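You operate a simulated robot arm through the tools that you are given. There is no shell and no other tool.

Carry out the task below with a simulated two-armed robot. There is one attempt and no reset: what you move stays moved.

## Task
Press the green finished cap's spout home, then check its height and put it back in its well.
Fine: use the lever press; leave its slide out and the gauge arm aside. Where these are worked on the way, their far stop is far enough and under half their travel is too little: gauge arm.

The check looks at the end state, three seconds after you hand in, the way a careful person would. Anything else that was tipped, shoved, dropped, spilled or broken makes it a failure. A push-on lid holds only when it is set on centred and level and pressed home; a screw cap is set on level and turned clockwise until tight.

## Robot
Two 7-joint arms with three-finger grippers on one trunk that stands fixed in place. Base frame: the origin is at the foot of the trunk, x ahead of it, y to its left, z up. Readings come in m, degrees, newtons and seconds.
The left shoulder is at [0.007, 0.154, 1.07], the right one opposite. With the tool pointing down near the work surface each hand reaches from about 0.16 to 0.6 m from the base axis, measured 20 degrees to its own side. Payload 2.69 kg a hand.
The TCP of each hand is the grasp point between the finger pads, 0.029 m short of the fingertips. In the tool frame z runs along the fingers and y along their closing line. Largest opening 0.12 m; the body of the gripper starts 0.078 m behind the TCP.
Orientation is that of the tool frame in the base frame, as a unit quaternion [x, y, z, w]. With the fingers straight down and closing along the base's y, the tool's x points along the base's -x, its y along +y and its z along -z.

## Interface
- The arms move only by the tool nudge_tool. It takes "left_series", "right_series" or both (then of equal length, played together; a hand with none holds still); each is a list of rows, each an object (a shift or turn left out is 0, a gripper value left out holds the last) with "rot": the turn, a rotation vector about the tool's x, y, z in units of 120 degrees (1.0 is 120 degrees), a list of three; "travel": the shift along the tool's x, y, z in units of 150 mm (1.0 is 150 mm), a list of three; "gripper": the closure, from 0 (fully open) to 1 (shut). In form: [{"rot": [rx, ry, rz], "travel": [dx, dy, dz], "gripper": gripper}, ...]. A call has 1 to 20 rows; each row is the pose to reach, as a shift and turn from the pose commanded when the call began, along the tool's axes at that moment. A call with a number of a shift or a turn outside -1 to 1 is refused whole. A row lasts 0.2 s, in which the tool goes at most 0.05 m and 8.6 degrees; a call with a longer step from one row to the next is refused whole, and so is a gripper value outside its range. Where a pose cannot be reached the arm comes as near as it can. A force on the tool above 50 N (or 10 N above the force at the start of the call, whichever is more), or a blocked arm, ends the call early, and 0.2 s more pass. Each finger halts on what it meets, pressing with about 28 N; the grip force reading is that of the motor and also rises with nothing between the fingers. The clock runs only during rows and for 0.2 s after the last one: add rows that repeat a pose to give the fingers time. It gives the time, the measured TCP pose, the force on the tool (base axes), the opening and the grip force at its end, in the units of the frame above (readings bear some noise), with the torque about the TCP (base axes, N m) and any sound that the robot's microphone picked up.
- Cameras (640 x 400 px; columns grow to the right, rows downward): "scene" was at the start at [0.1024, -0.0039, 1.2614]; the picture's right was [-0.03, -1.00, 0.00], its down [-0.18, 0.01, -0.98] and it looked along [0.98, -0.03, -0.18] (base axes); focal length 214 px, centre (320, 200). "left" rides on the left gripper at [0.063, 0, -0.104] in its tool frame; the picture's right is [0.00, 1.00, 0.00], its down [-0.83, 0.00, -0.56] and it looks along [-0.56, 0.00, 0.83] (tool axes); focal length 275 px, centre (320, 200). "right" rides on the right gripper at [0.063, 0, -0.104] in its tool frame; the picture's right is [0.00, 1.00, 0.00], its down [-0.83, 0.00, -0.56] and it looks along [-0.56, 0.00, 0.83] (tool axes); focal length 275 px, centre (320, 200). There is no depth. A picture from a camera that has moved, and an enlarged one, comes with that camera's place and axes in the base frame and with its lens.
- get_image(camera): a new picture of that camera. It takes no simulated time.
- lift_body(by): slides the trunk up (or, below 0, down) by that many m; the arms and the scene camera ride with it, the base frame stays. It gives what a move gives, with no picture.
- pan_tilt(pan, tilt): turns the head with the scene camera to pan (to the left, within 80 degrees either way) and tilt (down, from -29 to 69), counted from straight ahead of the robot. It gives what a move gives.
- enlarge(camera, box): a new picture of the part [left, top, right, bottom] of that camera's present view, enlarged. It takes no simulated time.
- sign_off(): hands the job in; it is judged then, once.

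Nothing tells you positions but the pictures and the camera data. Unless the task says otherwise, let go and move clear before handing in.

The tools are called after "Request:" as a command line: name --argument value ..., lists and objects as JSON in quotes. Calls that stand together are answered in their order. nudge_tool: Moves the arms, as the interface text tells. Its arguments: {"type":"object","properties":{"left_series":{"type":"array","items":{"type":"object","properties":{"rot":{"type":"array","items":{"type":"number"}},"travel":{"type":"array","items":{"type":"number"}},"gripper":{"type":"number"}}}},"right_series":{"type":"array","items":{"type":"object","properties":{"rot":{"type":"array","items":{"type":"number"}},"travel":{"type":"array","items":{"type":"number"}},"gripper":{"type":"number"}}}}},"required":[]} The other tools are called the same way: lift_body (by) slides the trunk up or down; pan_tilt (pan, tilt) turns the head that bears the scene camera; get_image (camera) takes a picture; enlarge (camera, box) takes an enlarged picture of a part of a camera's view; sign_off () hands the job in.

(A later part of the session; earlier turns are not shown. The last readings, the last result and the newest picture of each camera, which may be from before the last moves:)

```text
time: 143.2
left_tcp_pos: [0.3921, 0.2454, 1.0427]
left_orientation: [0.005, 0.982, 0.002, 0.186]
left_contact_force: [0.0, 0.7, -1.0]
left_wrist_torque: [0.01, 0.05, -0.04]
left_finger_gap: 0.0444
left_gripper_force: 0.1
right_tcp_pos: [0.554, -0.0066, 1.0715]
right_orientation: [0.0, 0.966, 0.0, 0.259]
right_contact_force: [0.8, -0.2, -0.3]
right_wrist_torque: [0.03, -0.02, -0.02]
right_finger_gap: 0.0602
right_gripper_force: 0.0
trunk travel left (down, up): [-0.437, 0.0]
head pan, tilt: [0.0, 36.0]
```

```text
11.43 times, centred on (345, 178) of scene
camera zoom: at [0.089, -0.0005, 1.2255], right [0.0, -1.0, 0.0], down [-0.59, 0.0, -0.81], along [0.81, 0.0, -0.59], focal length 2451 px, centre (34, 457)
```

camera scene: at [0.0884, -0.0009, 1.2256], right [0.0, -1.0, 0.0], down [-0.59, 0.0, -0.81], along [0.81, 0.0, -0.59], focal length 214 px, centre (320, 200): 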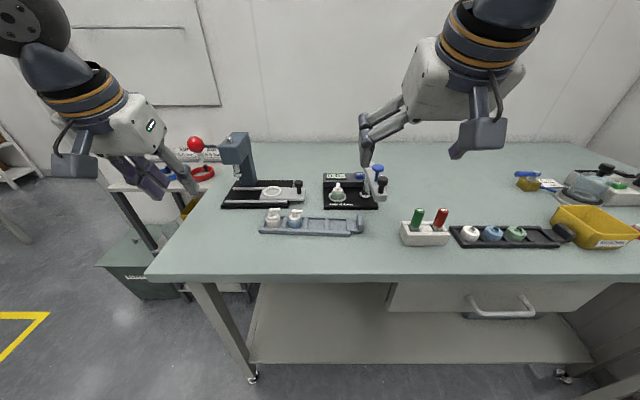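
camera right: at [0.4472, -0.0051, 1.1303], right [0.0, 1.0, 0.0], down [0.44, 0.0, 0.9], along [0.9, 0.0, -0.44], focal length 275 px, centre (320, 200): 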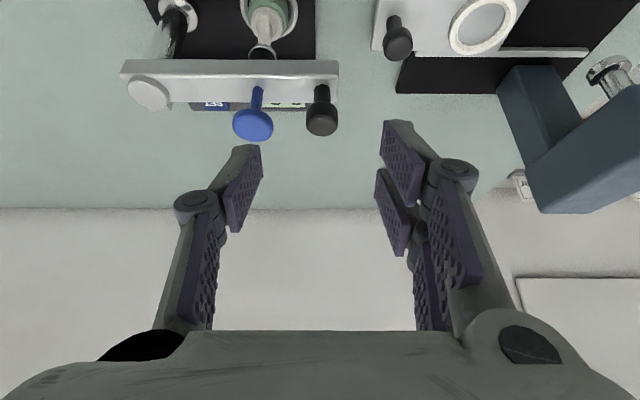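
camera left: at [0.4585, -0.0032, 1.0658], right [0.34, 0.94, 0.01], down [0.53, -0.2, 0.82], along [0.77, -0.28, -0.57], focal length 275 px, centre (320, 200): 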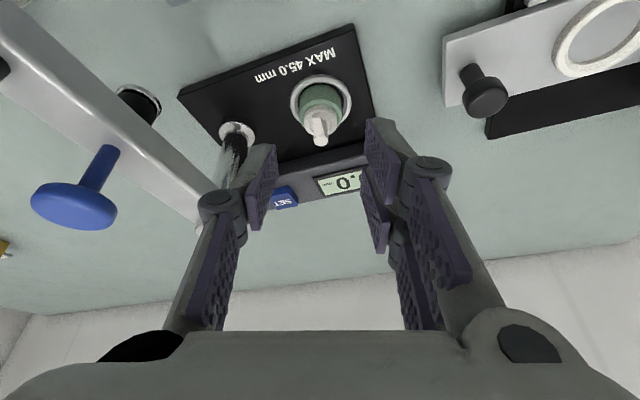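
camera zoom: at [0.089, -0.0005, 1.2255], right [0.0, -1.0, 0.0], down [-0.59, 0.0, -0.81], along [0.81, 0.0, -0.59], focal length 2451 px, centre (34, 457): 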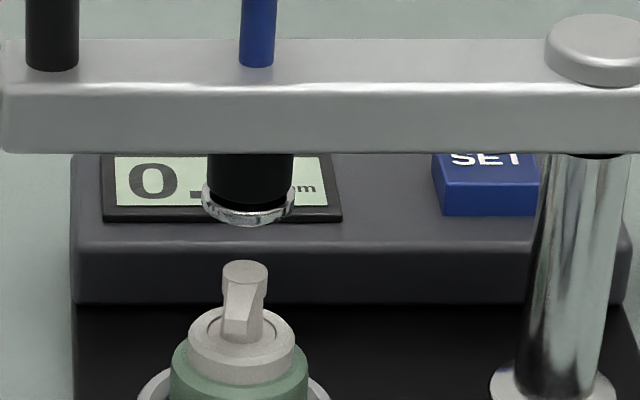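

The display stays at 0.0 until the blue plunger brings the foot down. I'll close the right fingers and position the tips over the blue button at (0.592, -0.049).

Request:
nudge_tool --right_series '[{"travel": [0, 0, -0.05], "gripper": 0.8}, {"travel": [0, -0.08, -0.05], "gripper": 1.0}, {"travel": [-0.05, -0.17, -0.02], "gripper": 1.0}, {"travel": [-0.1, -0.25, 0.04], "gripper": 1.0}, {"travel": [-0.16, -0.3287, 0.1], "gripper": 1.0}, {"travel": [-0.216, -0.3287, 0.15], "gripper": 1.0}, {"travel": [-0.216, -0.3287, 0.1764], "gripper": 1.0}, {"travel": [-0.216, -0.3287, 0.1764], "gripper": 1.0}]'

Request:
get_image --camera "right"

Request:
enlarge --camera "scene" --box '[290, 130, 410, 220]'

```text
time: 145.0
left_tcp_pos: [0.392, 0.2452, 1.0441]
left_orientation: [0.007, 0.982, 0.002, 0.187]
left_contact_force: [0.3, -0.1, 0.3]
left_wrist_torque: [0.0, 0.0, -0.04]
left_finger_gap: 0.0443
left_gripper_force: 0.0
right_tcp_pos: [0.5946, -0.0538, 1.0645]
right_orientation: [0.0, 0.966, 0.001, 0.26]
right_contact_force: [-0.5, -0.1, 1.4]
right_wrist_torque: [0.02, -0.02, 0.0]
right_finger_gap: 0.0
right_gripper_force: 27.8
trunk travel left (down, up): [-0.437, 0.0]
head pan, tilt: [0.0, 36.0]
```

```text
taken
camera right: at [0.4886, -0.0543, 1.1236], right [0.0, 1.0, 0.0], down [0.44, 0.0, 0.9], along [0.9, 0.0, -0.44], focal length 275 px, centre (320, 200)
```

right: 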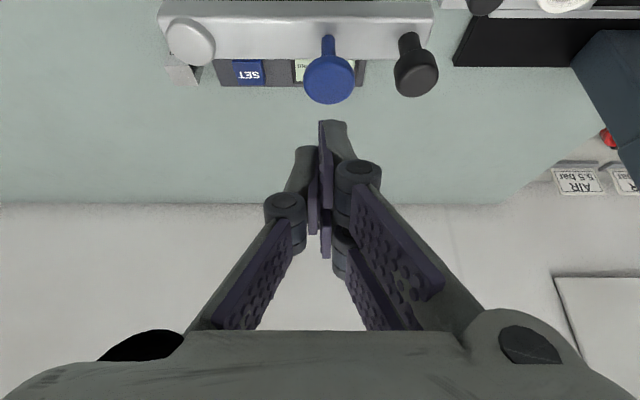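

```text
4.44 times, centred on (350, 175) of scene
camera zoom: at [0.0885, -0.0006, 1.2256], right [0.0, -1.0, 0.0], down [-0.59, 0.0, -0.81], along [0.81, 0.0, -0.59], focal length 953 px, centre (187, 311)
```

zoom: 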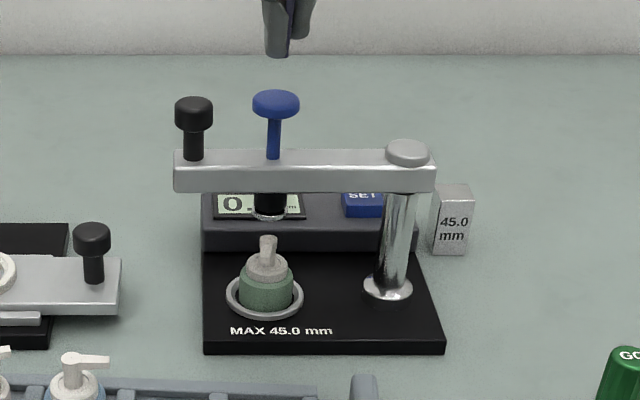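

Fingertips are right above the blue button. Pressing it down slowly.

Request:
nudge_tool --right_series '[{"travel": [0.033, 0, 0.058]}, {"travel": [0.06, 0, 0.104]}, {"travel": [0.073, 0, 0.127]}, {"travel": [0.087, 0, 0.15]}, {"travel": [0.1, 0, 0.173]}, {"travel": [0.1, 0, 0.173]}]'

Request:
enlarge --camera "scene" --box '[310, 140, 400, 205]'

Request:
get_image --camera "right"

```text
time: 146.4
left_tcp_pos: [0.392, 0.2452, 1.044]
left_orientation: [0.005, 0.982, 0.002, 0.187]
left_contact_force: [-0.5, -0.5, -0.1]
left_wrist_torque: [-0.03, 0.0, -0.02]
left_finger_gap: 0.0443
left_gripper_force: 0.1
right_tcp_pos: [0.595, -0.0533, 1.0353]
right_orientation: [0.0, 0.966, 0.0, 0.26]
right_contact_force: [0.2, -1.2, 0.5]
right_wrist_torque: [-0.02, 0.01, 0.01]
right_finger_gap: 0.0
right_gripper_force: 27.9
trunk travel left (down, up): [-0.437, 0.0]
head pan, tilt: [0.0, 36.0]
```

```text
6.15 times, centred on (355, 172) of scene
camera zoom: at [0.0884, -0.0007, 1.2256], right [0.0, -1.0, 0.0], down [-0.59, 0.0, -0.81], along [0.81, 0.0, -0.59], focal length 1320 px, centre (105, 369)
```

zoom: 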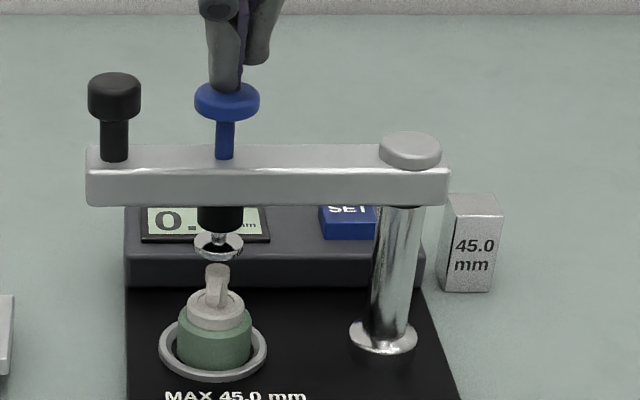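

```text
taken
camera right: at [0.4879, -0.0543, 1.0936], right [0.0, 1.0, 0.0], down [0.44, 0.0, 0.9], along [0.9, 0.0, -0.44], focal length 275 px, centre (320, 200)
```

right: 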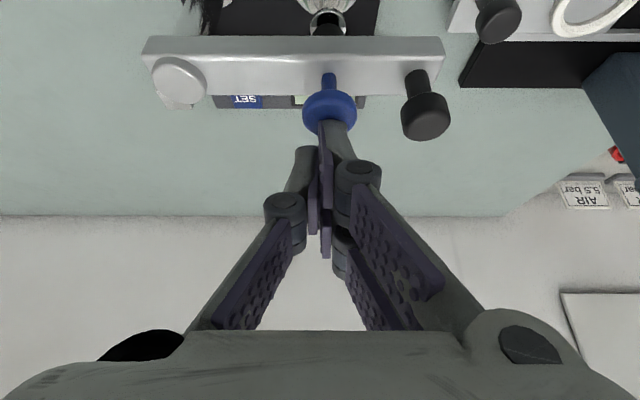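

The plunger moves freely and the foot is coming down toward the spout. Continuing gently until it touches.

Request:
nudge_tool --right_series '[{"travel": [0.0133, 0, 0.023]}, {"travel": [0.0267, 0, 0.046]}, {"travel": [0.0333, 0, 0.0577]}, {"travel": [0.04, 0, 0.0693]}, {"travel": [0.04, 0, 0.0693]}]'

Request:
enlarge --camera "scene" --box '[310, 140, 400, 205]'

Request:
enlarge --camera "scene" --box '[325, 165, 360, 195]'

```text
time: 147.6
left_tcp_pos: [0.3909, 0.2456, 1.0431]
left_orientation: [0.006, 0.982, 0.002, 0.188]
left_contact_force: [0.0, 0.0, 0.0]
left_wrist_torque: [0.01, -0.02, 0.01]
left_finger_gap: 0.0444
left_gripper_force: 0.1
right_tcp_pos: [0.5945, -0.0553, 1.0239]
right_orientation: [0.0, 0.966, 0.0, 0.26]
right_contact_force: [-0.5, 0.6, 3.2]
right_wrist_torque: [0.02, -0.01, 0.02]
right_finger_gap: 0.0002
right_gripper_force: 27.8
trunk travel left (down, up): [-0.437, 0.0]
head pan, tilt: [0.0, 36.0]
```

```text
6.15 times, centred on (355, 172) of scene
camera zoom: at [0.0883, -0.0005, 1.2256], right [0.0, -1.0, 0.0], down [-0.59, 0.0, -0.81], along [0.81, 0.0, -0.59], focal length 1320 px, centre (105, 369)
```

zoom: 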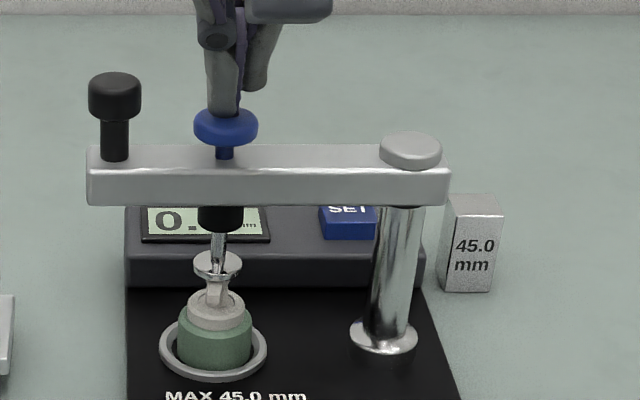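

```text
13.33 times, centred on (342, 180) of scene
camera zoom: at [0.0883, -0.0005, 1.2256], right [0.0, -1.0, 0.0], down [-0.59, 0.0, -0.81], along [0.81, 0.0, -0.59], focal length 2860 px, centre (20, 467)
```

zoom: 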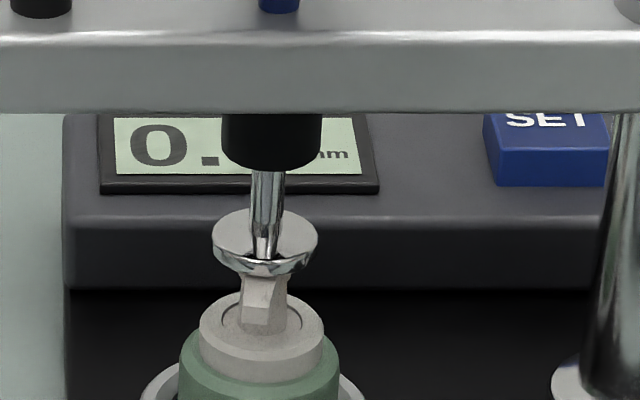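

The foot is just about at the spout. A few more small steps until contact.

Request:
nudge_tool --right_series '[{"travel": [0.0033, 0, 0.0058]}, {"travel": [0.0067, 0, 0.0115]}, {"travel": [0.01, 0, 0.0173]}, {"travel": [0.01, 0, 0.0173]}]'

Request:
enlarge --camera "scene" --box '[325, 165, 360, 195]'

Request:
get_image --camera "right"

Request:
get_image --camera "left"

```text
time: 148.6
left_tcp_pos: [0.3913, 0.2459, 1.0441]
left_orientation: [0.006, 0.982, 0.003, 0.187]
left_contact_force: [-0.2, 0.7, 0.7]
left_wrist_torque: [-0.02, 0.0, 0.04]
left_finger_gap: 0.0443
left_gripper_force: 0.0
right_tcp_pos: [0.5942, -0.0539, 1.0193]
right_orientation: [0.0, 0.966, 0.0, 0.26]
right_contact_force: [0.8, 0.0, 3.4]
right_wrist_torque: [0.02, 0.01, -0.02]
right_finger_gap: 0.0003
right_gripper_force: 28.3
trunk travel left (down, up): [-0.437, 0.0]
head pan, tilt: [0.0, 36.0]
heard: click
```

```text
13.33 times, centred on (342, 180) of scene
camera zoom: at [0.0883, -0.0005, 1.2256], right [0.0, -1.0, 0.0], down [-0.59, 0.0, -0.81], along [0.81, 0.0, -0.59], focal length 2860 px, centre (20, 467)
```

zoom: 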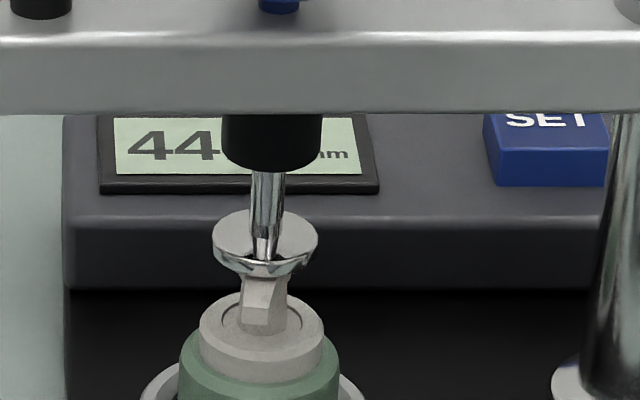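

```text
taken
camera right: at [0.4876, -0.0542, 1.0789], right [0.0, 1.0, 0.0], down [0.44, 0.0, 0.9], along [0.9, 0.0, -0.44], focal length 275 px, centre (320, 200)
```

right: 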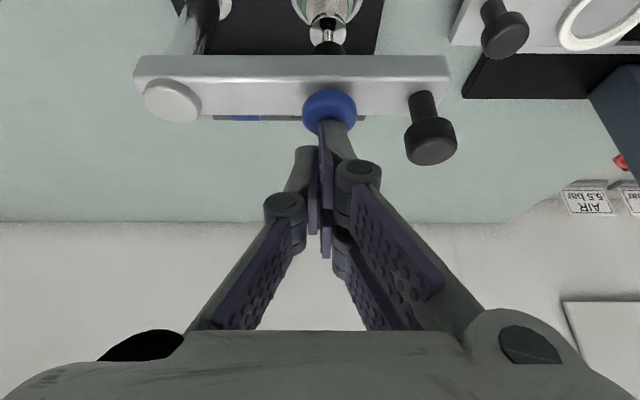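

```text
taken
camera left: at [0.2958, 0.2477, 1.1171], right [0.02, 1.0, 0.01], down [0.57, -0.02, 0.82], along [0.82, -0.01, -0.57], focal length 275 px, centre (320, 200)
```

left: 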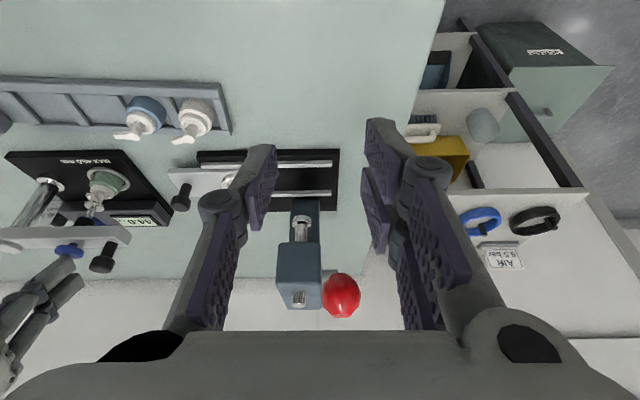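

A click was heard and the display now reads 44.something. Reading it through the left camera.

Request:
enlarge --camera "left" --box '[60, 160, 180, 270]'

Request:
enlarge --camera "left" --box '[105, 205, 165, 235]'

```text
3.64 times, centred on (120, 215) of left
camera zoom: at [0.2958, 0.2477, 1.1171], right [0.02, 1.0, 0.01], down [0.57, -0.02, 0.82], along [0.82, -0.01, -0.57], focal length 1001 px, centre (1047, 146)
```

zoom: 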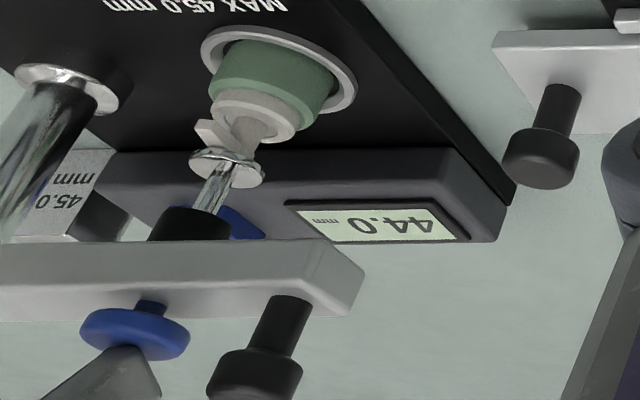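

```text
10.67 times, centred on (135, 220) of left
camera zoom: at [0.2958, 0.2477, 1.1171], right [0.02, 1.0, 0.01], down [0.57, -0.02, 0.82], along [0.82, -0.01, -0.57], focal length 2936 px, centre (2293, -13)
```

zoom: 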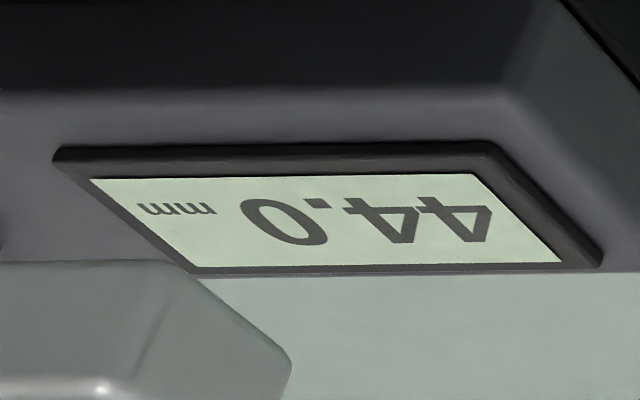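

The gauge reads 44.0 mm, under the 45.0 mm limit. Now releasing the plunger by lifting the right hand, and checking that the foot rises.

Request:
nudge_tool --right_series '[{"travel": [-0.033, 0, -0.058]}, {"travel": [-0.067, 0, -0.115]}, {"travel": [-0.1, 0, -0.173]}, {"travel": [-0.15, 0, -0.26]}, {"travel": [-0.2, 0, -0.346]}, {"travel": [-0.2, 0, -0.346]}]'

Request:
enlarge --camera "scene" --box '[310, 140, 400, 205]'

Request:
get_image --camera "right"

```text
time: 150.0
left_tcp_pos: [0.3922, 0.2456, 1.0435]
left_orientation: [0.006, 0.982, 0.002, 0.187]
left_contact_force: [-0.2, -0.2, 0.2]
left_wrist_torque: [0.01, 0.02, -0.02]
left_finger_gap: 0.0442
left_gripper_force: 0.1
right_tcp_pos: [0.5943, -0.0547, 1.0801]
right_orientation: [0.0, 0.966, 0.0, 0.258]
right_contact_force: [-0.2, 0.6, 0.1]
right_wrist_torque: [0.02, 0.01, -0.01]
right_finger_gap: 0.0
right_gripper_force: 27.9
trunk travel left (down, up): [-0.437, 0.0]
head pan, tilt: [0.0, 36.0]
```

```text
6.15 times, centred on (355, 172) of scene
camera zoom: at [0.0886, -0.0006, 1.2256], right [0.0, -1.0, 0.0], down [-0.59, 0.0, -0.81], along [0.81, 0.0, -0.59], focal length 1320 px, centre (105, 369)
```

zoom: 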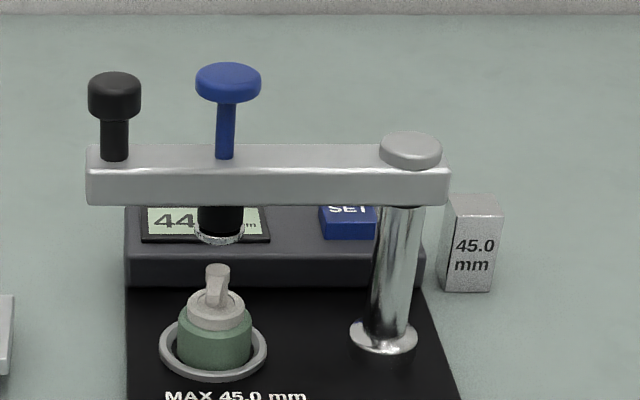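

```text
taken
camera right: at [0.4878, -0.0544, 1.1388], right [0.0, 1.0, 0.0], down [0.44, 0.0, 0.9], along [0.9, 0.0, -0.44], focal length 275 px, centre (320, 200)
```

right: 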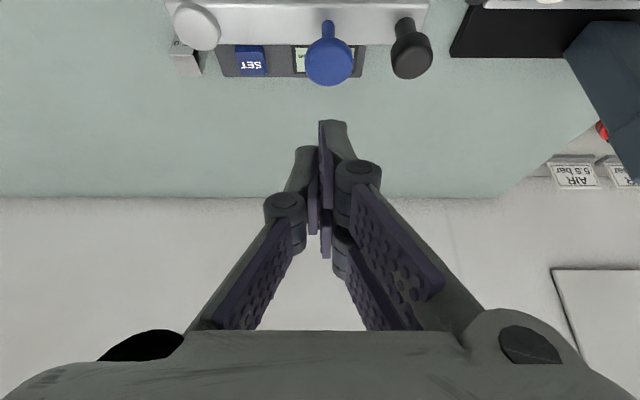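

The plunger sprang back up and the display holds 44.0. Now re-gripping the black knob to swing the arm aside again.

Request:
nudge_tool --right_series '[{"travel": [0.1, 0, -0.05]}, {"travel": [0.2, 0.1, -0.09], "gripper": 0.8}, {"travel": [0.294, 0.22, -0.0915], "gripper": 0.6}, {"travel": [0.294, 0.3367, -0.0915], "gripper": 0.5}, {"travel": [0.294, 0.3367, -0.0915], "gripper": 0.5}]'

Request:
get_image --camera "right"

Request:
enlarge --camera "right" --box '[260, 40, 400, 160]'

```text
time: 151.2
left_tcp_pos: [0.3916, 0.2466, 1.043]
left_orientation: [0.006, 0.982, 0.002, 0.187]
left_contact_force: [-0.5, -0.1, 0.5]
left_wrist_torque: [-0.05, 0.0, 0.0]
left_finger_gap: 0.0443
left_gripper_force: 0.1
right_tcp_pos: [0.5496, -0.0045, 1.0691]
right_orientation: [0.0, 0.966, 0.001, 0.259]
right_contact_force: [-1.3, 0.1, -1.0]
right_wrist_torque: [0.0, 0.02, -0.01]
right_finger_gap: 0.06
right_gripper_force: 0.1
trunk travel left (down, up): [-0.437, 0.0]
head pan, tilt: [0.0, 36.0]
```

```text
taken
camera right: at [0.4428, -0.0037, 1.1284], right [0.0, 1.0, 0.0], down [0.44, 0.0, 0.9], along [0.9, 0.0, -0.44], focal length 275 px, centre (320, 200)
```

right: 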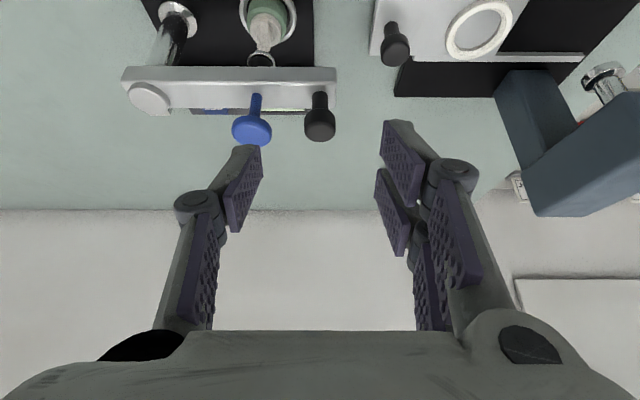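

```text
3.33 times, centred on (330, 100) of right
camera zoom: at [0.4428, -0.0037, 1.1284], right [0.0, 1.0, 0.0], down [0.44, 0.0, 0.9], along [0.9, 0.0, -0.44], focal length 918 px, centre (287, 533)
```

zoom: 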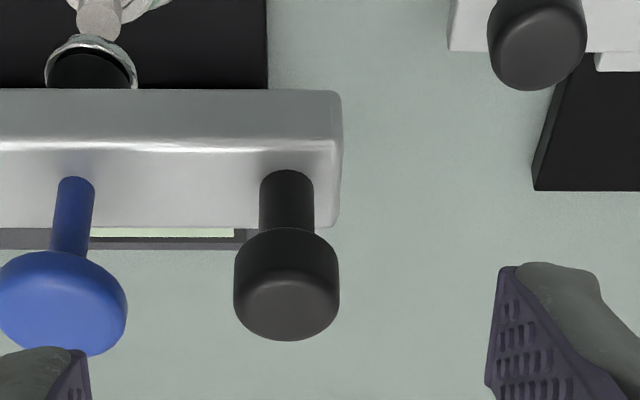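

The blue button now sits close to one finger's path, so I'll approach with the fingers narrowed to ~31 mm, which clears it, and then grip the knob.

Request:
nudge_tool --right_series '[{"gripper": 0.742}, {"gripper": 0.742}, {"travel": [0.005, 0, 0.1]}, {"travel": [0.009, 0, 0.2]}, {"travel": [0.014, 0, 0.3]}, {"travel": [0.018, 0, 0.388]}, {"travel": [0.018, 0, 0.388]}]'

Request:
enlarge --camera "right" --box '[230, 90, 410, 250]'

Request:
enlarge --camera "scene" --box '[290, 130, 410, 220]'

```text
time: 152.8
left_tcp_pos: [0.3917, 0.2454, 1.0447]
left_orientation: [0.006, 0.982, 0.003, 0.188]
left_contact_force: [0.0, -0.8, -0.6]
left_wrist_torque: [-0.03, -0.01, -0.04]
left_finger_gap: 0.0447
left_gripper_force: 0.0
right_tcp_pos: [0.5764, -0.0055, 1.0192]
right_orientation: [0.002, 0.966, 0.001, 0.26]
right_contact_force: [0.2, 0.3, 0.3]
right_wrist_torque: [-0.01, 0.01, 0.02]
right_finger_gap: 0.0311
right_gripper_force: 0.2
trunk travel left (down, up): [-0.437, 0.0]
head pan, tilt: [0.0, 36.0]
```

```text
2.50 times, centred on (320, 170) of right
camera zoom: at [0.4701, -0.0049, 1.0781], right [0.0, 1.0, 0.0], down [0.44, 0.0, 0.9], along [0.9, 0.0, -0.44], focal length 688 px, centre (320, 275)
```

zoom: 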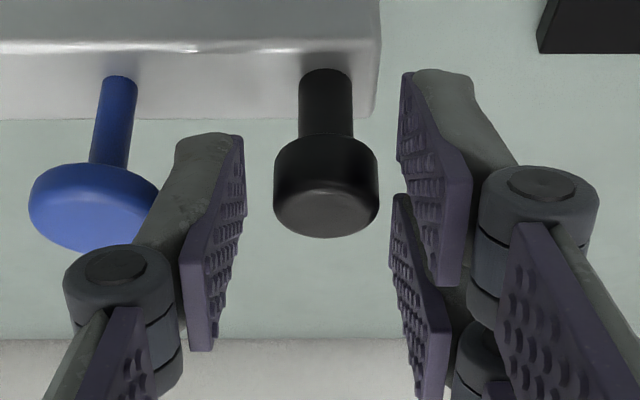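

```text
4.44 times, centred on (350, 175) of scene
camera zoom: at [0.0883, -0.0006, 1.2256], right [0.0, -1.0, 0.0], down [-0.59, 0.0, -0.81], along [0.81, 0.0, -0.59], focal length 953 px, centre (187, 311)
```

zoom: 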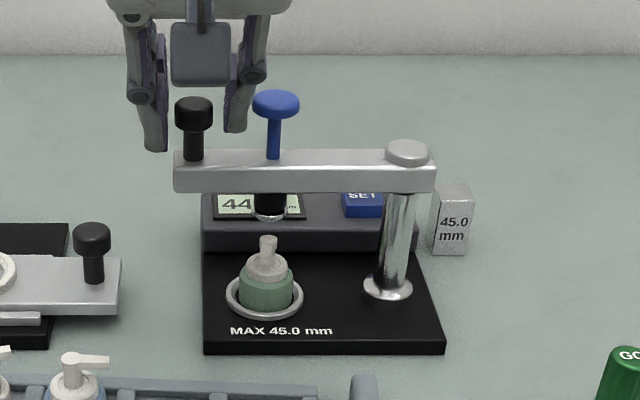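

Request:
nudge_tool --right_series '[{"travel": [-0.0173, 0.005, 0.01]}, {"travel": [-0.0173, 0.005, 0.01]}, {"travel": [-0.0173, 0.005, 0.01], "gripper": 0.85}, {"travel": [-0.0173, 0.005, 0.01], "gripper": 1.0}, {"travel": [-0.0173, 0.005, 0.01], "gripper": 1.0}, {"travel": [-0.0173, 0.005, 0.01], "gripper": 1.0}]'

Request:
enlarge --camera "right" --box '[230, 90, 410, 250]'

```text
time: 154.2
left_tcp_pos: [0.3925, 0.2471, 1.0436]
left_orientation: [0.005, 0.982, 0.002, 0.187]
left_contact_force: [0.6, -0.7, -0.9]
left_wrist_torque: [0.01, -0.01, -0.01]
left_finger_gap: 0.0444
left_gripper_force: 0.2
right_tcp_pos: [0.5802, -0.0027, 1.0192]
right_orientation: [0.003, 0.966, 0.002, 0.259]
right_contact_force: [-0.1, 12.6, 4.7]
right_wrist_torque: [0.44, -0.32, 0.21]
right_finger_gap: 0.0213
right_gripper_force: 45.0
trunk travel left (down, up): [-0.437, 0.0]
head pan, tilt: [0.0, 36.0]
```

```text
2.50 times, centred on (320, 170) of right
camera zoom: at [0.4735, -0.0035, 1.0779], right [0.0, 1.0, 0.0], down [0.44, 0.0, 0.9], along [0.9, 0.0, -0.44], focal length 688 px, centre (320, 275)
```

zoom: 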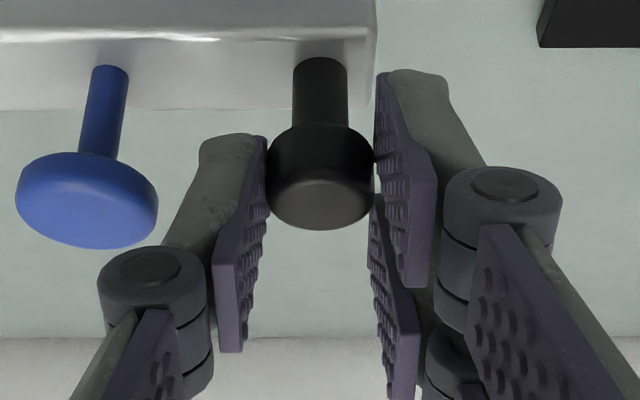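

The knob is held again. Swinging the arm back counter-clockwise, first to about 50°.

Request:
nudge_tool --right_series '[{"travel": [0.0, 0.0147, 0.0]}, {"travel": [0.031, 0.013, -0.018]}, {"travel": [0.0629, 0.0115, -0.0363]}, {"travel": [0.094, 0.007, -0.054]}, {"travel": [0.1253, 0.002, -0.0723]}, {"travel": [0.156, -0.006, -0.09]}, {"travel": [0.1868, -0.0137, -0.1078]}, {"travel": [0.217, -0.024, -0.125]}, {"travel": [0.2471, -0.0353, -0.1427]}, {"travel": [0.276, -0.049, -0.159]}, {"travel": [0.305, -0.0634, -0.1761]}, {"travel": [0.333, -0.08, -0.192]}, {"travel": [0.3608, -0.0966, -0.2083]}, {"travel": [0.388, -0.116, -0.224]}, {"travel": [0.4139, -0.136, -0.239]}, {"travel": [0.439, -0.158, -0.253]}, {"travel": [0.4636, -0.18, -0.2677]}, {"travel": [0.4636, -0.18, -0.2677]}]'

Request:
get_image --camera "right"

Request:
enlarge --camera "scene" --box '[290, 130, 410, 220]'

```text
time: 158.0
left_tcp_pos: [0.3912, 0.2458, 1.0434]
left_orientation: [0.006, 0.983, 0.003, 0.186]
left_contact_force: [-0.2, 0.4, 0.0]
left_wrist_torque: [0.02, 0.0, 0.0]
left_finger_gap: 0.0442
left_gripper_force: 0.1
right_tcp_pos: [0.4982, -0.0326, 1.015]
right_orientation: [0.004, 0.967, 0.005, 0.253]
right_contact_force: [2.4, -0.7, 15.2]
right_wrist_torque: [-0.22, -0.92, 0.28]
right_finger_gap: 0.0212
right_gripper_force: 44.6
trunk travel left (down, up): [-0.437, 0.0]
head pan, tilt: [0.0, 36.0]
```

```text
taken
camera right: at [0.3926, -0.0321, 1.0745], right [0.0, 1.0, 0.01], down [0.45, -0.01, 0.89], along [0.89, 0.0, -0.45], focal length 275 px, centre (320, 200)
```

right: 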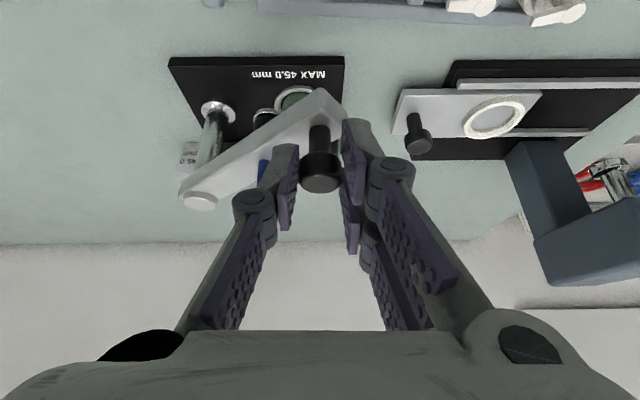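

```text
4.44 times, centred on (350, 175) of scene
camera zoom: at [0.0932, -0.0129, 1.2579], right [-0.13, -0.99, 0.0], down [-0.27, 0.04, -0.96], along [0.95, -0.13, -0.27], focal length 953 px, centre (187, 311)
```

zoom: 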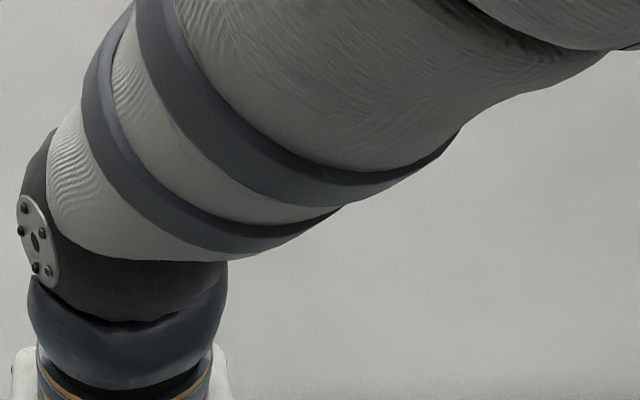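

The right elbow has started pushing the head/camera up. I'll tilt the head up out of the elbow's way before continuing.

Request:
pan_tilt --pan 20 --tilt -5

Request:
get_image --camera "scene"

Request:
get_image --camera "left"

```text
time: 159.1
left_tcp_pos: [0.3948, 0.2443, 1.042]
left_orientation: [0.006, 0.983, 0.003, 0.185]
left_contact_force: [0.0, 0.7, -0.9]
left_wrist_torque: [-0.02, -0.04, -0.01]
left_finger_gap: 0.0443
left_gripper_force: 0.0
right_tcp_pos: [0.5, -0.0304, 1.0137]
right_orientation: [0.0, 0.967, 0.0, 0.255]
right_contact_force: [5.4, -9.6, -26.6]
right_wrist_torque: [-0.37, 0.76, -0.38]
right_finger_gap: 0.0211
right_gripper_force: 45.2
trunk travel left (down, up): [-0.437, 0.0]
head pan, tilt: [20.0, -5.0]
```

```text
taken
camera scene: at [0.0861, 0.0279, 1.2906], right [0.34, -0.94, 0.0], down [0.08, 0.03, -1.0], along [0.94, 0.34, 0.08], focal length 214 px, centre (320, 200)
```

scene: 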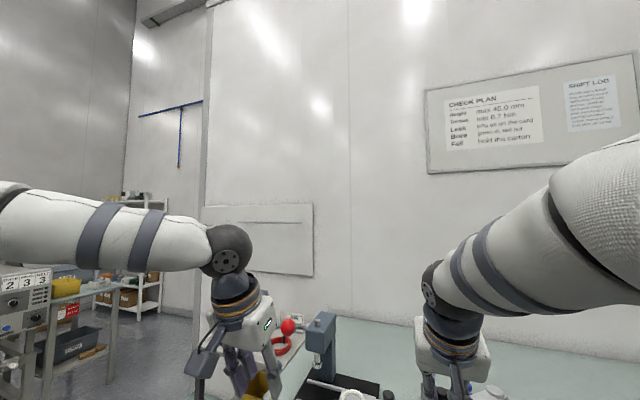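

```text
taken
camera left: at [0.2985, 0.2465, 1.1161], right [0.02, 1.0, 0.01], down [0.57, -0.02, 0.82], along [0.82, -0.01, -0.57], focal length 275 px, centre (320, 200)
```

left: 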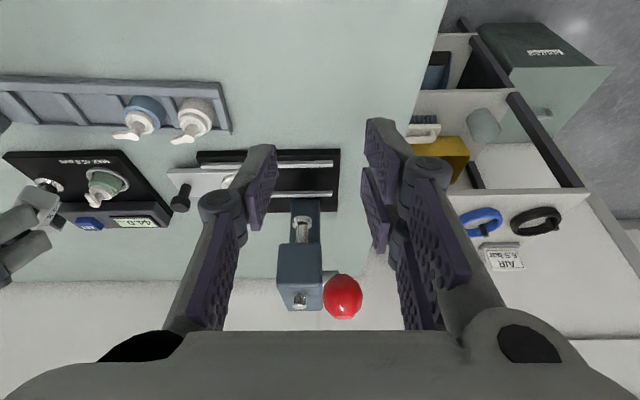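

The poster confirms "Height max 45.0 mm". The head contact left ~27 N stored in the grip, so I'll open the fingers briefly to relax, then re-grip the knob.

Request:
nudge_tool --right_series '[{"gripper": 0.85}, {"gripper": 0.7}, {"gripper": 0.65}, {"gripper": 0.65}]'

Request:
get_image --camera "right"

Request:
enlarge --camera "right" --box '[230, 90, 410, 250]'

```text
time: 160.1
left_tcp_pos: [0.3924, 0.2459, 1.043]
left_orientation: [0.006, 0.982, 0.002, 0.187]
left_contact_force: [0.9, 0.5, 0.8]
left_wrist_torque: [0.01, 0.0, -0.01]
left_finger_gap: 0.0445
left_gripper_force: 0.1
right_tcp_pos: [0.4982, -0.03, 1.0187]
right_orientation: [0.0, 0.966, 0.001, 0.26]
right_contact_force: [0.6, 0.1, 0.5]
right_wrist_torque: [0.01, -0.04, 0.04]
right_finger_gap: 0.042
right_gripper_force: 0.0
trunk travel left (down, up): [-0.437, 0.0]
head pan, tilt: [20.0, -5.0]
```

```text
taken
camera right: at [0.3923, -0.0299, 1.0773], right [0.0, 1.0, 0.0], down [0.44, 0.0, 0.9], along [0.9, 0.0, -0.44], focal length 275 px, centre (320, 200)
```

right: 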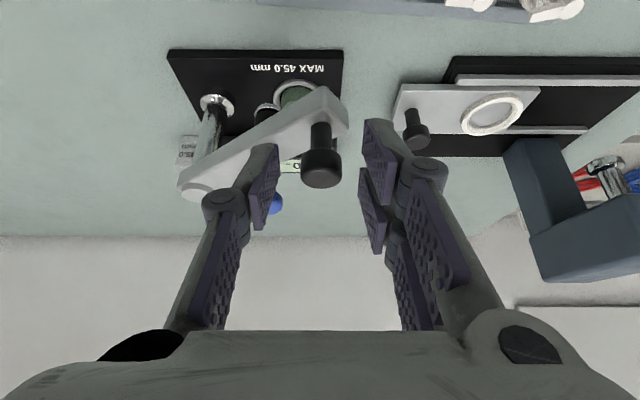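

```text
2.50 times, centred on (320, 170) of right
camera zoom: at [0.3923, -0.0299, 1.0773], right [0.0, 1.0, 0.0], down [0.44, 0.0, 0.9], along [0.9, 0.0, -0.44], focal length 688 px, centre (320, 275)
```

zoom: 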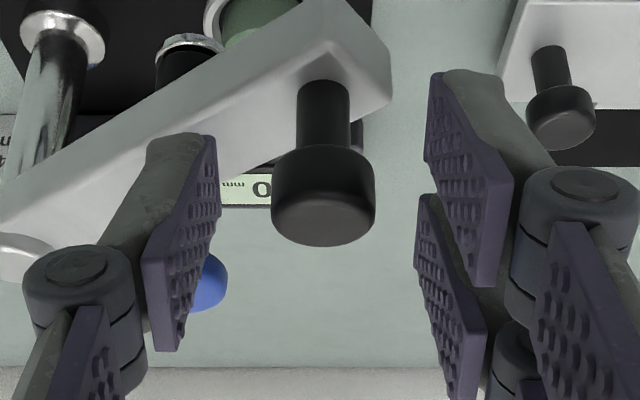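

Relaxed now, and the knob is still centred between the fingers. Re-gripping and continuing the swing back to ~20°.

Request:
nudge_tool --right_series '[{"gripper": 0.8}, {"gripper": 1.0}, {"gripper": 1.0}, {"gripper": 1.0}, {"travel": [0.033, -0.034, -0.019]}, {"travel": [0.0658, -0.0673, -0.038]}, {"travel": [0.088, -0.094, -0.05]}, {"travel": [0.1085, -0.1213, -0.0627]}, {"travel": [0.128, -0.15, -0.074]}, {"travel": [0.1472, -0.1793, -0.085]}, {"travel": [0.165, -0.21, -0.095]}, {"travel": [0.1813, -0.2413, -0.1047]}, {"travel": [0.197, -0.273, -0.113]}, {"travel": [0.2107, -0.306, -0.1217]}, {"travel": [0.223, -0.34, -0.129]}, {"travel": [0.235, -0.374, -0.1357]}, {"travel": [0.235, -0.374, -0.1357]}]'

Request:
get_image --camera "right"

Request:
get_image --camera "left"

```text
time: 163.7
left_tcp_pos: [0.3907, 0.2464, 1.0435]
left_orientation: [0.006, 0.982, 0.002, 0.187]
left_contact_force: [-0.3, 0.0, -0.6]
left_wrist_torque: [-0.04, 0.03, -0.04]
left_finger_gap: 0.0444
left_gripper_force: 0.0
right_tcp_pos: [0.4576, -0.0846, 1.0178]
right_orientation: [0.0, 0.966, 0.0, 0.258]
right_contact_force: [-4.2, 6.5, 0.7]
right_wrist_torque: [0.03, 0.0, 0.6]
right_finger_gap: 0.0215
right_gripper_force: 45.2
trunk travel left (down, up): [-0.437, 0.0]
head pan, tilt: [20.0, -5.0]
```

```text
taken
camera right: at [0.3509, -0.0852, 1.0769], right [0.0, 1.0, 0.0], down [0.44, 0.0, 0.9], along [0.9, 0.0, -0.44], focal length 275 px, centre (320, 200)
```

right: 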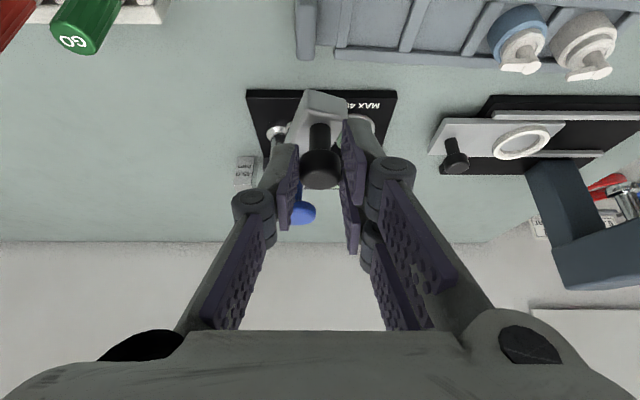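

```text
taken
camera left: at [0.2954, 0.2483, 1.117], right [0.02, 1.0, 0.01], down [0.57, -0.01, 0.82], along [0.82, -0.01, -0.57], focal length 275 px, centre (320, 200)
```

left: 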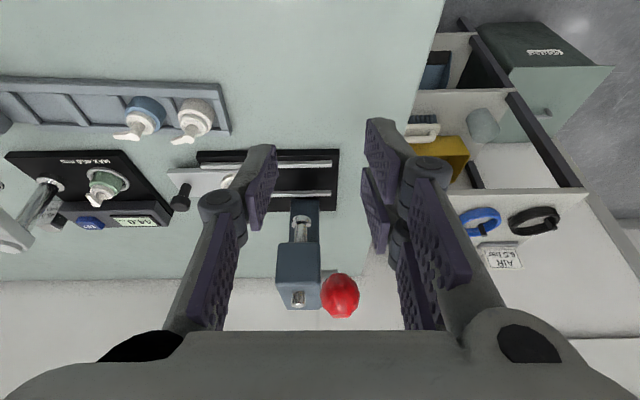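

Going smoothly. Continuing to the aside stop.

Request:
nudge_tool --right_series '[{"travel": [0.01, -0.035, -0.006]}, {"travel": [0.019, -0.07, -0.011]}, {"travel": [0.026, -0.105, -0.015]}, {"travel": [0.0329, -0.1413, -0.019]}, {"travel": [0.037, -0.178, -0.0213]}, {"travel": [0.041, -0.214, -0.0236]}, {"travel": [0.043, -0.25, -0.0245]}, {"travel": [0.0438, -0.2873, -0.0253]}, {"travel": [0.0438, -0.305, -0.0253]}, {"travel": [0.0438, -0.305, -0.0253]}]'

Request:
get_image --camera "right"

Request:
enlarge --camera "right" --box '[230, 60, 430, 250]'

```text
time: 165.9
left_tcp_pos: [0.3923, 0.2471, 1.0421]
left_orientation: [0.007, 0.982, 0.0, 0.187]
left_contact_force: [-0.3, 0.0, -0.5]
left_wrist_torque: [0.0, -0.03, 0.04]
left_finger_gap: 0.0443
left_gripper_force: 0.0
right_tcp_pos: [0.4508, -0.1285, 1.0171]
right_orientation: [-0.001, 0.966, 0.0, 0.26]
right_contact_force: [2.7, 21.5, 2.3]
right_wrist_torque: [0.55, -0.33, 0.65]
right_finger_gap: 0.0211
right_gripper_force: 45.1
trunk travel left (down, up): [-0.437, 0.0]
head pan, tilt: [20.0, -5.0]
```

```text
taken
camera right: at [0.3444, -0.1285, 1.0768], right [-0.01, 1.0, 0.0], down [0.44, 0.0, 0.9], along [0.9, 0.0, -0.44], focal length 275 px, centre (320, 200)
```

right: 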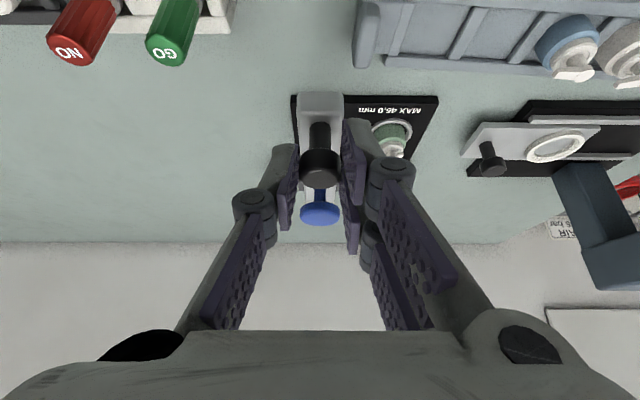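

```text
2.11 times, centred on (330, 155) of right
camera zoom: at [0.3444, -0.1285, 1.0768], right [-0.01, 1.0, 0.0], down [0.44, 0.0, 0.9], along [0.9, 0.0, -0.44], focal length 580 px, centre (299, 295)
```

zoom: 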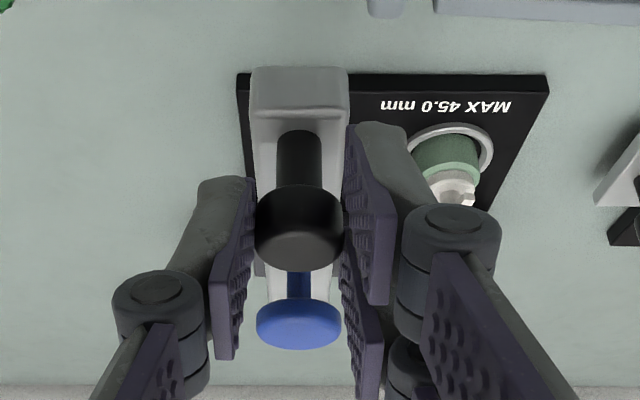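

The gauge arm is back at its aside stop. Relaxing, releasing the knob and withdrawing the right hand.

Request:
nudge_tool --right_series '[{"travel": [0, 0.02, 0]}, {"travel": [0, 0.026, 0], "gripper": 0.8}, {"travel": [0, 0.026, 0], "gripper": 0.6}, {"travel": [0, 0.026, 0], "gripper": 0.54}, {"travel": [0, 0.026, -0.12], "gripper": 0.54}, {"travel": [0, 0.026, -0.25], "gripper": 0.54}, {"travel": [0, 0.026, -0.4], "gripper": 0.54}, {"travel": [0, 0.026, -0.6], "gripper": 0.54}, {"travel": [0, 0.026, -0.8], "gripper": 0.54}, {"travel": [0, 0.026, -0.8], "gripper": 0.54}]'

Request:
get_image --camera "right"

```text
time: 168.1
left_tcp_pos: [0.3924, 0.2462, 1.0437]
left_orientation: [0.006, 0.982, 0.003, 0.188]
left_contact_force: [-0.2, 0.5, 0.0]
left_wrist_torque: [0.01, 0.06, -0.01]
left_finger_gap: 0.0443
left_gripper_force: 0.1
right_tcp_pos: [0.3909, -0.1281, 1.1215]
right_orientation: [0.0, 0.966, 0.0, 0.258]
right_contact_force: [-0.8, 0.4, -0.4]
right_wrist_torque: [0.01, 0.02, 0.01]
right_finger_gap: 0.055
right_gripper_force: 0.0
trunk travel left (down, up): [-0.437, 0.0]
head pan, tilt: [20.0, -5.0]
```

```text
taken
camera right: at [0.2844, -0.1281, 1.1805], right [0.0, 1.0, 0.0], down [0.44, 0.0, 0.9], along [0.9, 0.0, -0.44], focal length 275 px, centre (320, 200)
```

right: 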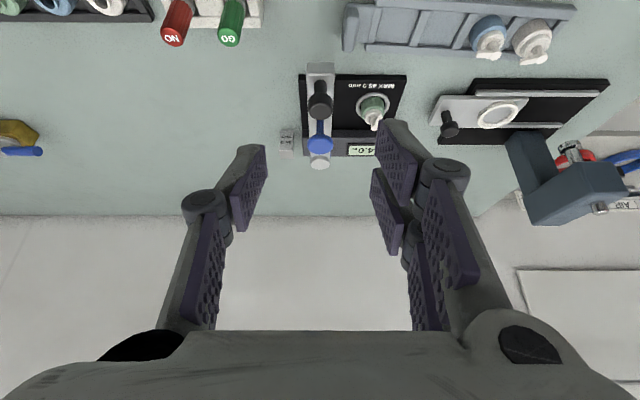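

The gauge arm is aside as found. Parking the right hand at its earlier position with the tool pointing down.

Request:
nudge_tool --right_series '[{"travel": [0.05, -0.09, -0.1], "rot": [0, 0.03, 0]}, {"travel": [0.1, -0.19, -0.2], "rot": [0, 0.06, 0]}, {"travel": [0.15, -0.28, -0.3], "rot": [0, 0.09, 0]}, {"travel": [0.2, -0.38, -0.41], "rot": [0, 0.125, 0]}, {"travel": [0.26, -0.47, -0.52], "rot": [0, 0.16, 0]}, {"travel": [0.31, -0.57, -0.64], "rot": [0, 0.19, 0]}, {"travel": [0.37, -0.67, -0.75], "rot": [0, 0.22, 0]}, {"travel": [0.42, -0.767, -0.859], "rot": [0, 0.25, 0]}, {"travel": [0.42, -0.767, -0.859], "rot": [0, 0.25, 0]}]'

Request:
pan_tilt --pan 0 --tilt 36

Request:
get_image --camera "scene"

Request:
enlarge --camera "scene" --box '[290, 150, 410, 240]'

```text
time: 170.1
left_tcp_pos: [0.3914, 0.2459, 1.0437]
left_orientation: [0.006, 0.982, 0.003, 0.188]
left_contact_force: [0.5, -0.3, -0.4]
left_wrist_torque: [0.02, 0.04, -0.01]
left_finger_gap: 0.0442
left_gripper_force: 0.0
right_tcp_pos: [0.2714, -0.2449, 1.2004]
right_orientation: [0.0, 1.0, 0.0, 0.0]
right_contact_force: [0.3, 0.4, 0.2]
right_wrist_torque: [0.02, 0.02, 0.01]
right_finger_gap: 0.0551
right_gripper_force: 0.1
trunk travel left (down, up): [-0.437, 0.0]
head pan, tilt: [20.0, -5.0]
```

```text
time: 171.2
left_tcp_pos: [0.3915, 0.2454, 1.0439]
left_orientation: [0.006, 0.982, 0.002, 0.188]
left_contact_force: [0.0, -0.4, -0.2]
left_wrist_torque: [0.04, -0.03, 0.02]
left_finger_gap: 0.0445
left_gripper_force: 0.0
right_tcp_pos: [0.2721, -0.244, 1.2016]
right_orientation: [0.0, 1.0, -0.001, 0.0]
right_contact_force: [-0.5, 0.4, 0.1]
right_wrist_torque: [-0.01, 0.05, 0.01]
right_finger_gap: 0.0553
right_gripper_force: 0.1
trunk travel left (down, up): [-0.437, 0.0]
head pan, tilt: [0.0, 36.0]
```

```text
taken
camera scene: at [0.0885, -0.0006, 1.2256], right [0.0, -1.0, 0.0], down [-0.59, 0.0, -0.81], along [0.81, 0.0, -0.59], focal length 214 px, centre (320, 200)
```

scene: 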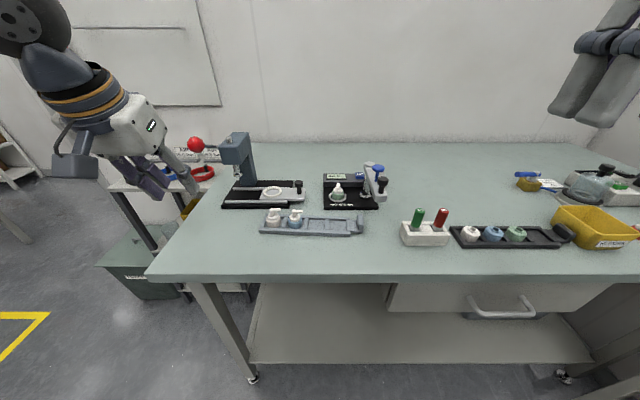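

```text
4.44 times, centred on (350, 195) of scene
camera zoom: at [0.0885, -0.0006, 1.2256], right [0.0, -1.0, 0.0], down [-0.59, 0.0, -0.81], along [0.81, 0.0, -0.59], focal length 953 px, centre (187, 222)
```

zoom: 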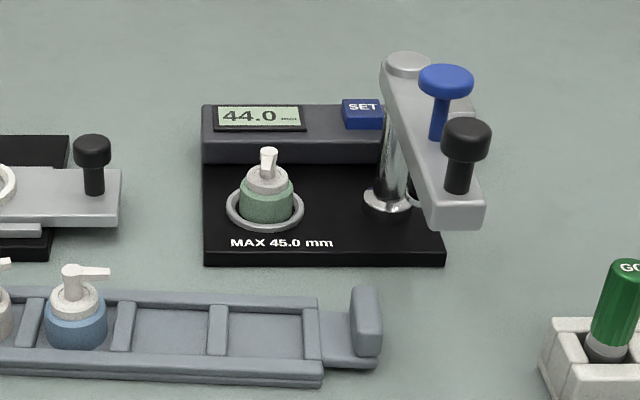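

The display shows 44.0 mm and the arm is aside. Now the left hand retraces its path back to the gauge to collect the cap.

Request:
nudge_tool --left_series '[{"travel": [0, -0.12, 0]}, {"travel": [0, -0.24, 0]}, {"travel": [0, -0.36, 0]}, {"travel": [0, -0.48, 0]}, {"travel": [-0.08, -0.6, 0.07]}, {"travel": [-0.16, -0.72, 0.14]}, {"travel": [-0.24, -0.84, 0.21]}, {"travel": [-0.323, -0.933, 0.271]}, {"travel": [-0.323, -0.933, 0.271]}]'

Request:
nudge_tool --left_series '[{"travel": [-0.1, -0.14, 0.06]}, {"travel": [-0.2, -0.3, 0.13], "rot": [0.0147, 0, 0.0377]}, {"travel": [-0.3, -0.47, 0.2], "rot": [0.0293, 0, 0.0754]}, {"travel": [-0.38, -0.63, 0.27], "rot": [0.044, 0, 0.113]}, {"travel": [-0.47, -0.79, 0.35], "rot": [0.0586, 0.0008, 0.1507]}, {"travel": [-0.556, -0.942, 0.423], "rot": [0.0586, 0.0008, 0.1507]}, {"travel": [-0.556, -0.942, 0.423], "rot": [0.0586, 0.0008, 0.1507]}]'

Request:
get_image --camera "left"

Request:
get_image --camera "scene"

```text
time: 173.2
left_tcp_pos: [0.4504, 0.1047, 1.0236]
left_orientation: [0.006, 0.982, 0.002, 0.188]
left_contact_force: [0.0, -0.2, 0.2]
left_wrist_torque: [0.0, 0.0, -0.02]
left_finger_gap: 0.0442
left_gripper_force: 0.1
right_tcp_pos: [0.2716, -0.2433, 1.2026]
right_orientation: [0.0, 1.0, 0.0, 0.0]
right_contact_force: [0.2, 0.0, 0.1]
right_wrist_torque: [0.0, -0.01, -0.01]
right_finger_gap: 0.0551
right_gripper_force: 0.0
trunk travel left (down, up): [-0.437, 0.0]
head pan, tilt: [0.0, 36.0]
```

```text
time: 174.8
left_tcp_pos: [0.549, -0.0382, 0.9952]
left_orientation: [0.173, 0.967, -0.029, 0.183]
left_contact_force: [0.0, 0.2, 0.1]
left_wrist_torque: [0.01, 0.0, -0.02]
left_finger_gap: 0.0444
left_gripper_force: 0.1
right_tcp_pos: [0.2711, -0.2447, 1.2011]
right_orientation: [0.0, 1.0, 0.0, 0.001]
right_contact_force: [0.5, -0.2, 0.3]
right_wrist_torque: [0.0, -0.02, 0.01]
right_finger_gap: 0.0551
right_gripper_force: 0.1
trunk travel left (down, up): [-0.437, 0.0]
head pan, tilt: [0.0, 36.0]
```

```text
taken
camera left: at [0.4594, -0.0033, 1.068], right [0.35, 0.94, 0.01], down [0.53, -0.21, 0.82], along [0.77, -0.28, -0.57], focal length 275 px, centre (320, 200)
```

left: 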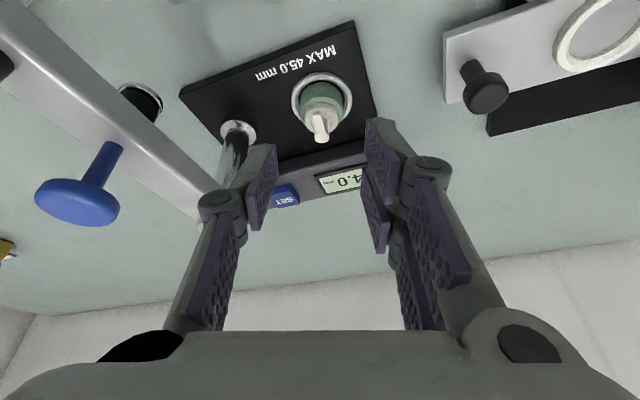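

```text
taken
camera scene: at [0.0882, -0.0004, 1.2257], right [0.0, -1.0, 0.0], down [-0.59, 0.0, -0.81], along [0.81, 0.0, -0.59], focal length 214 px, centre (320, 200)
```

scene: 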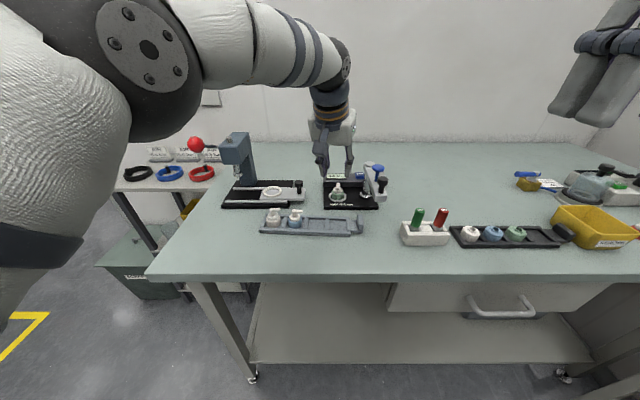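

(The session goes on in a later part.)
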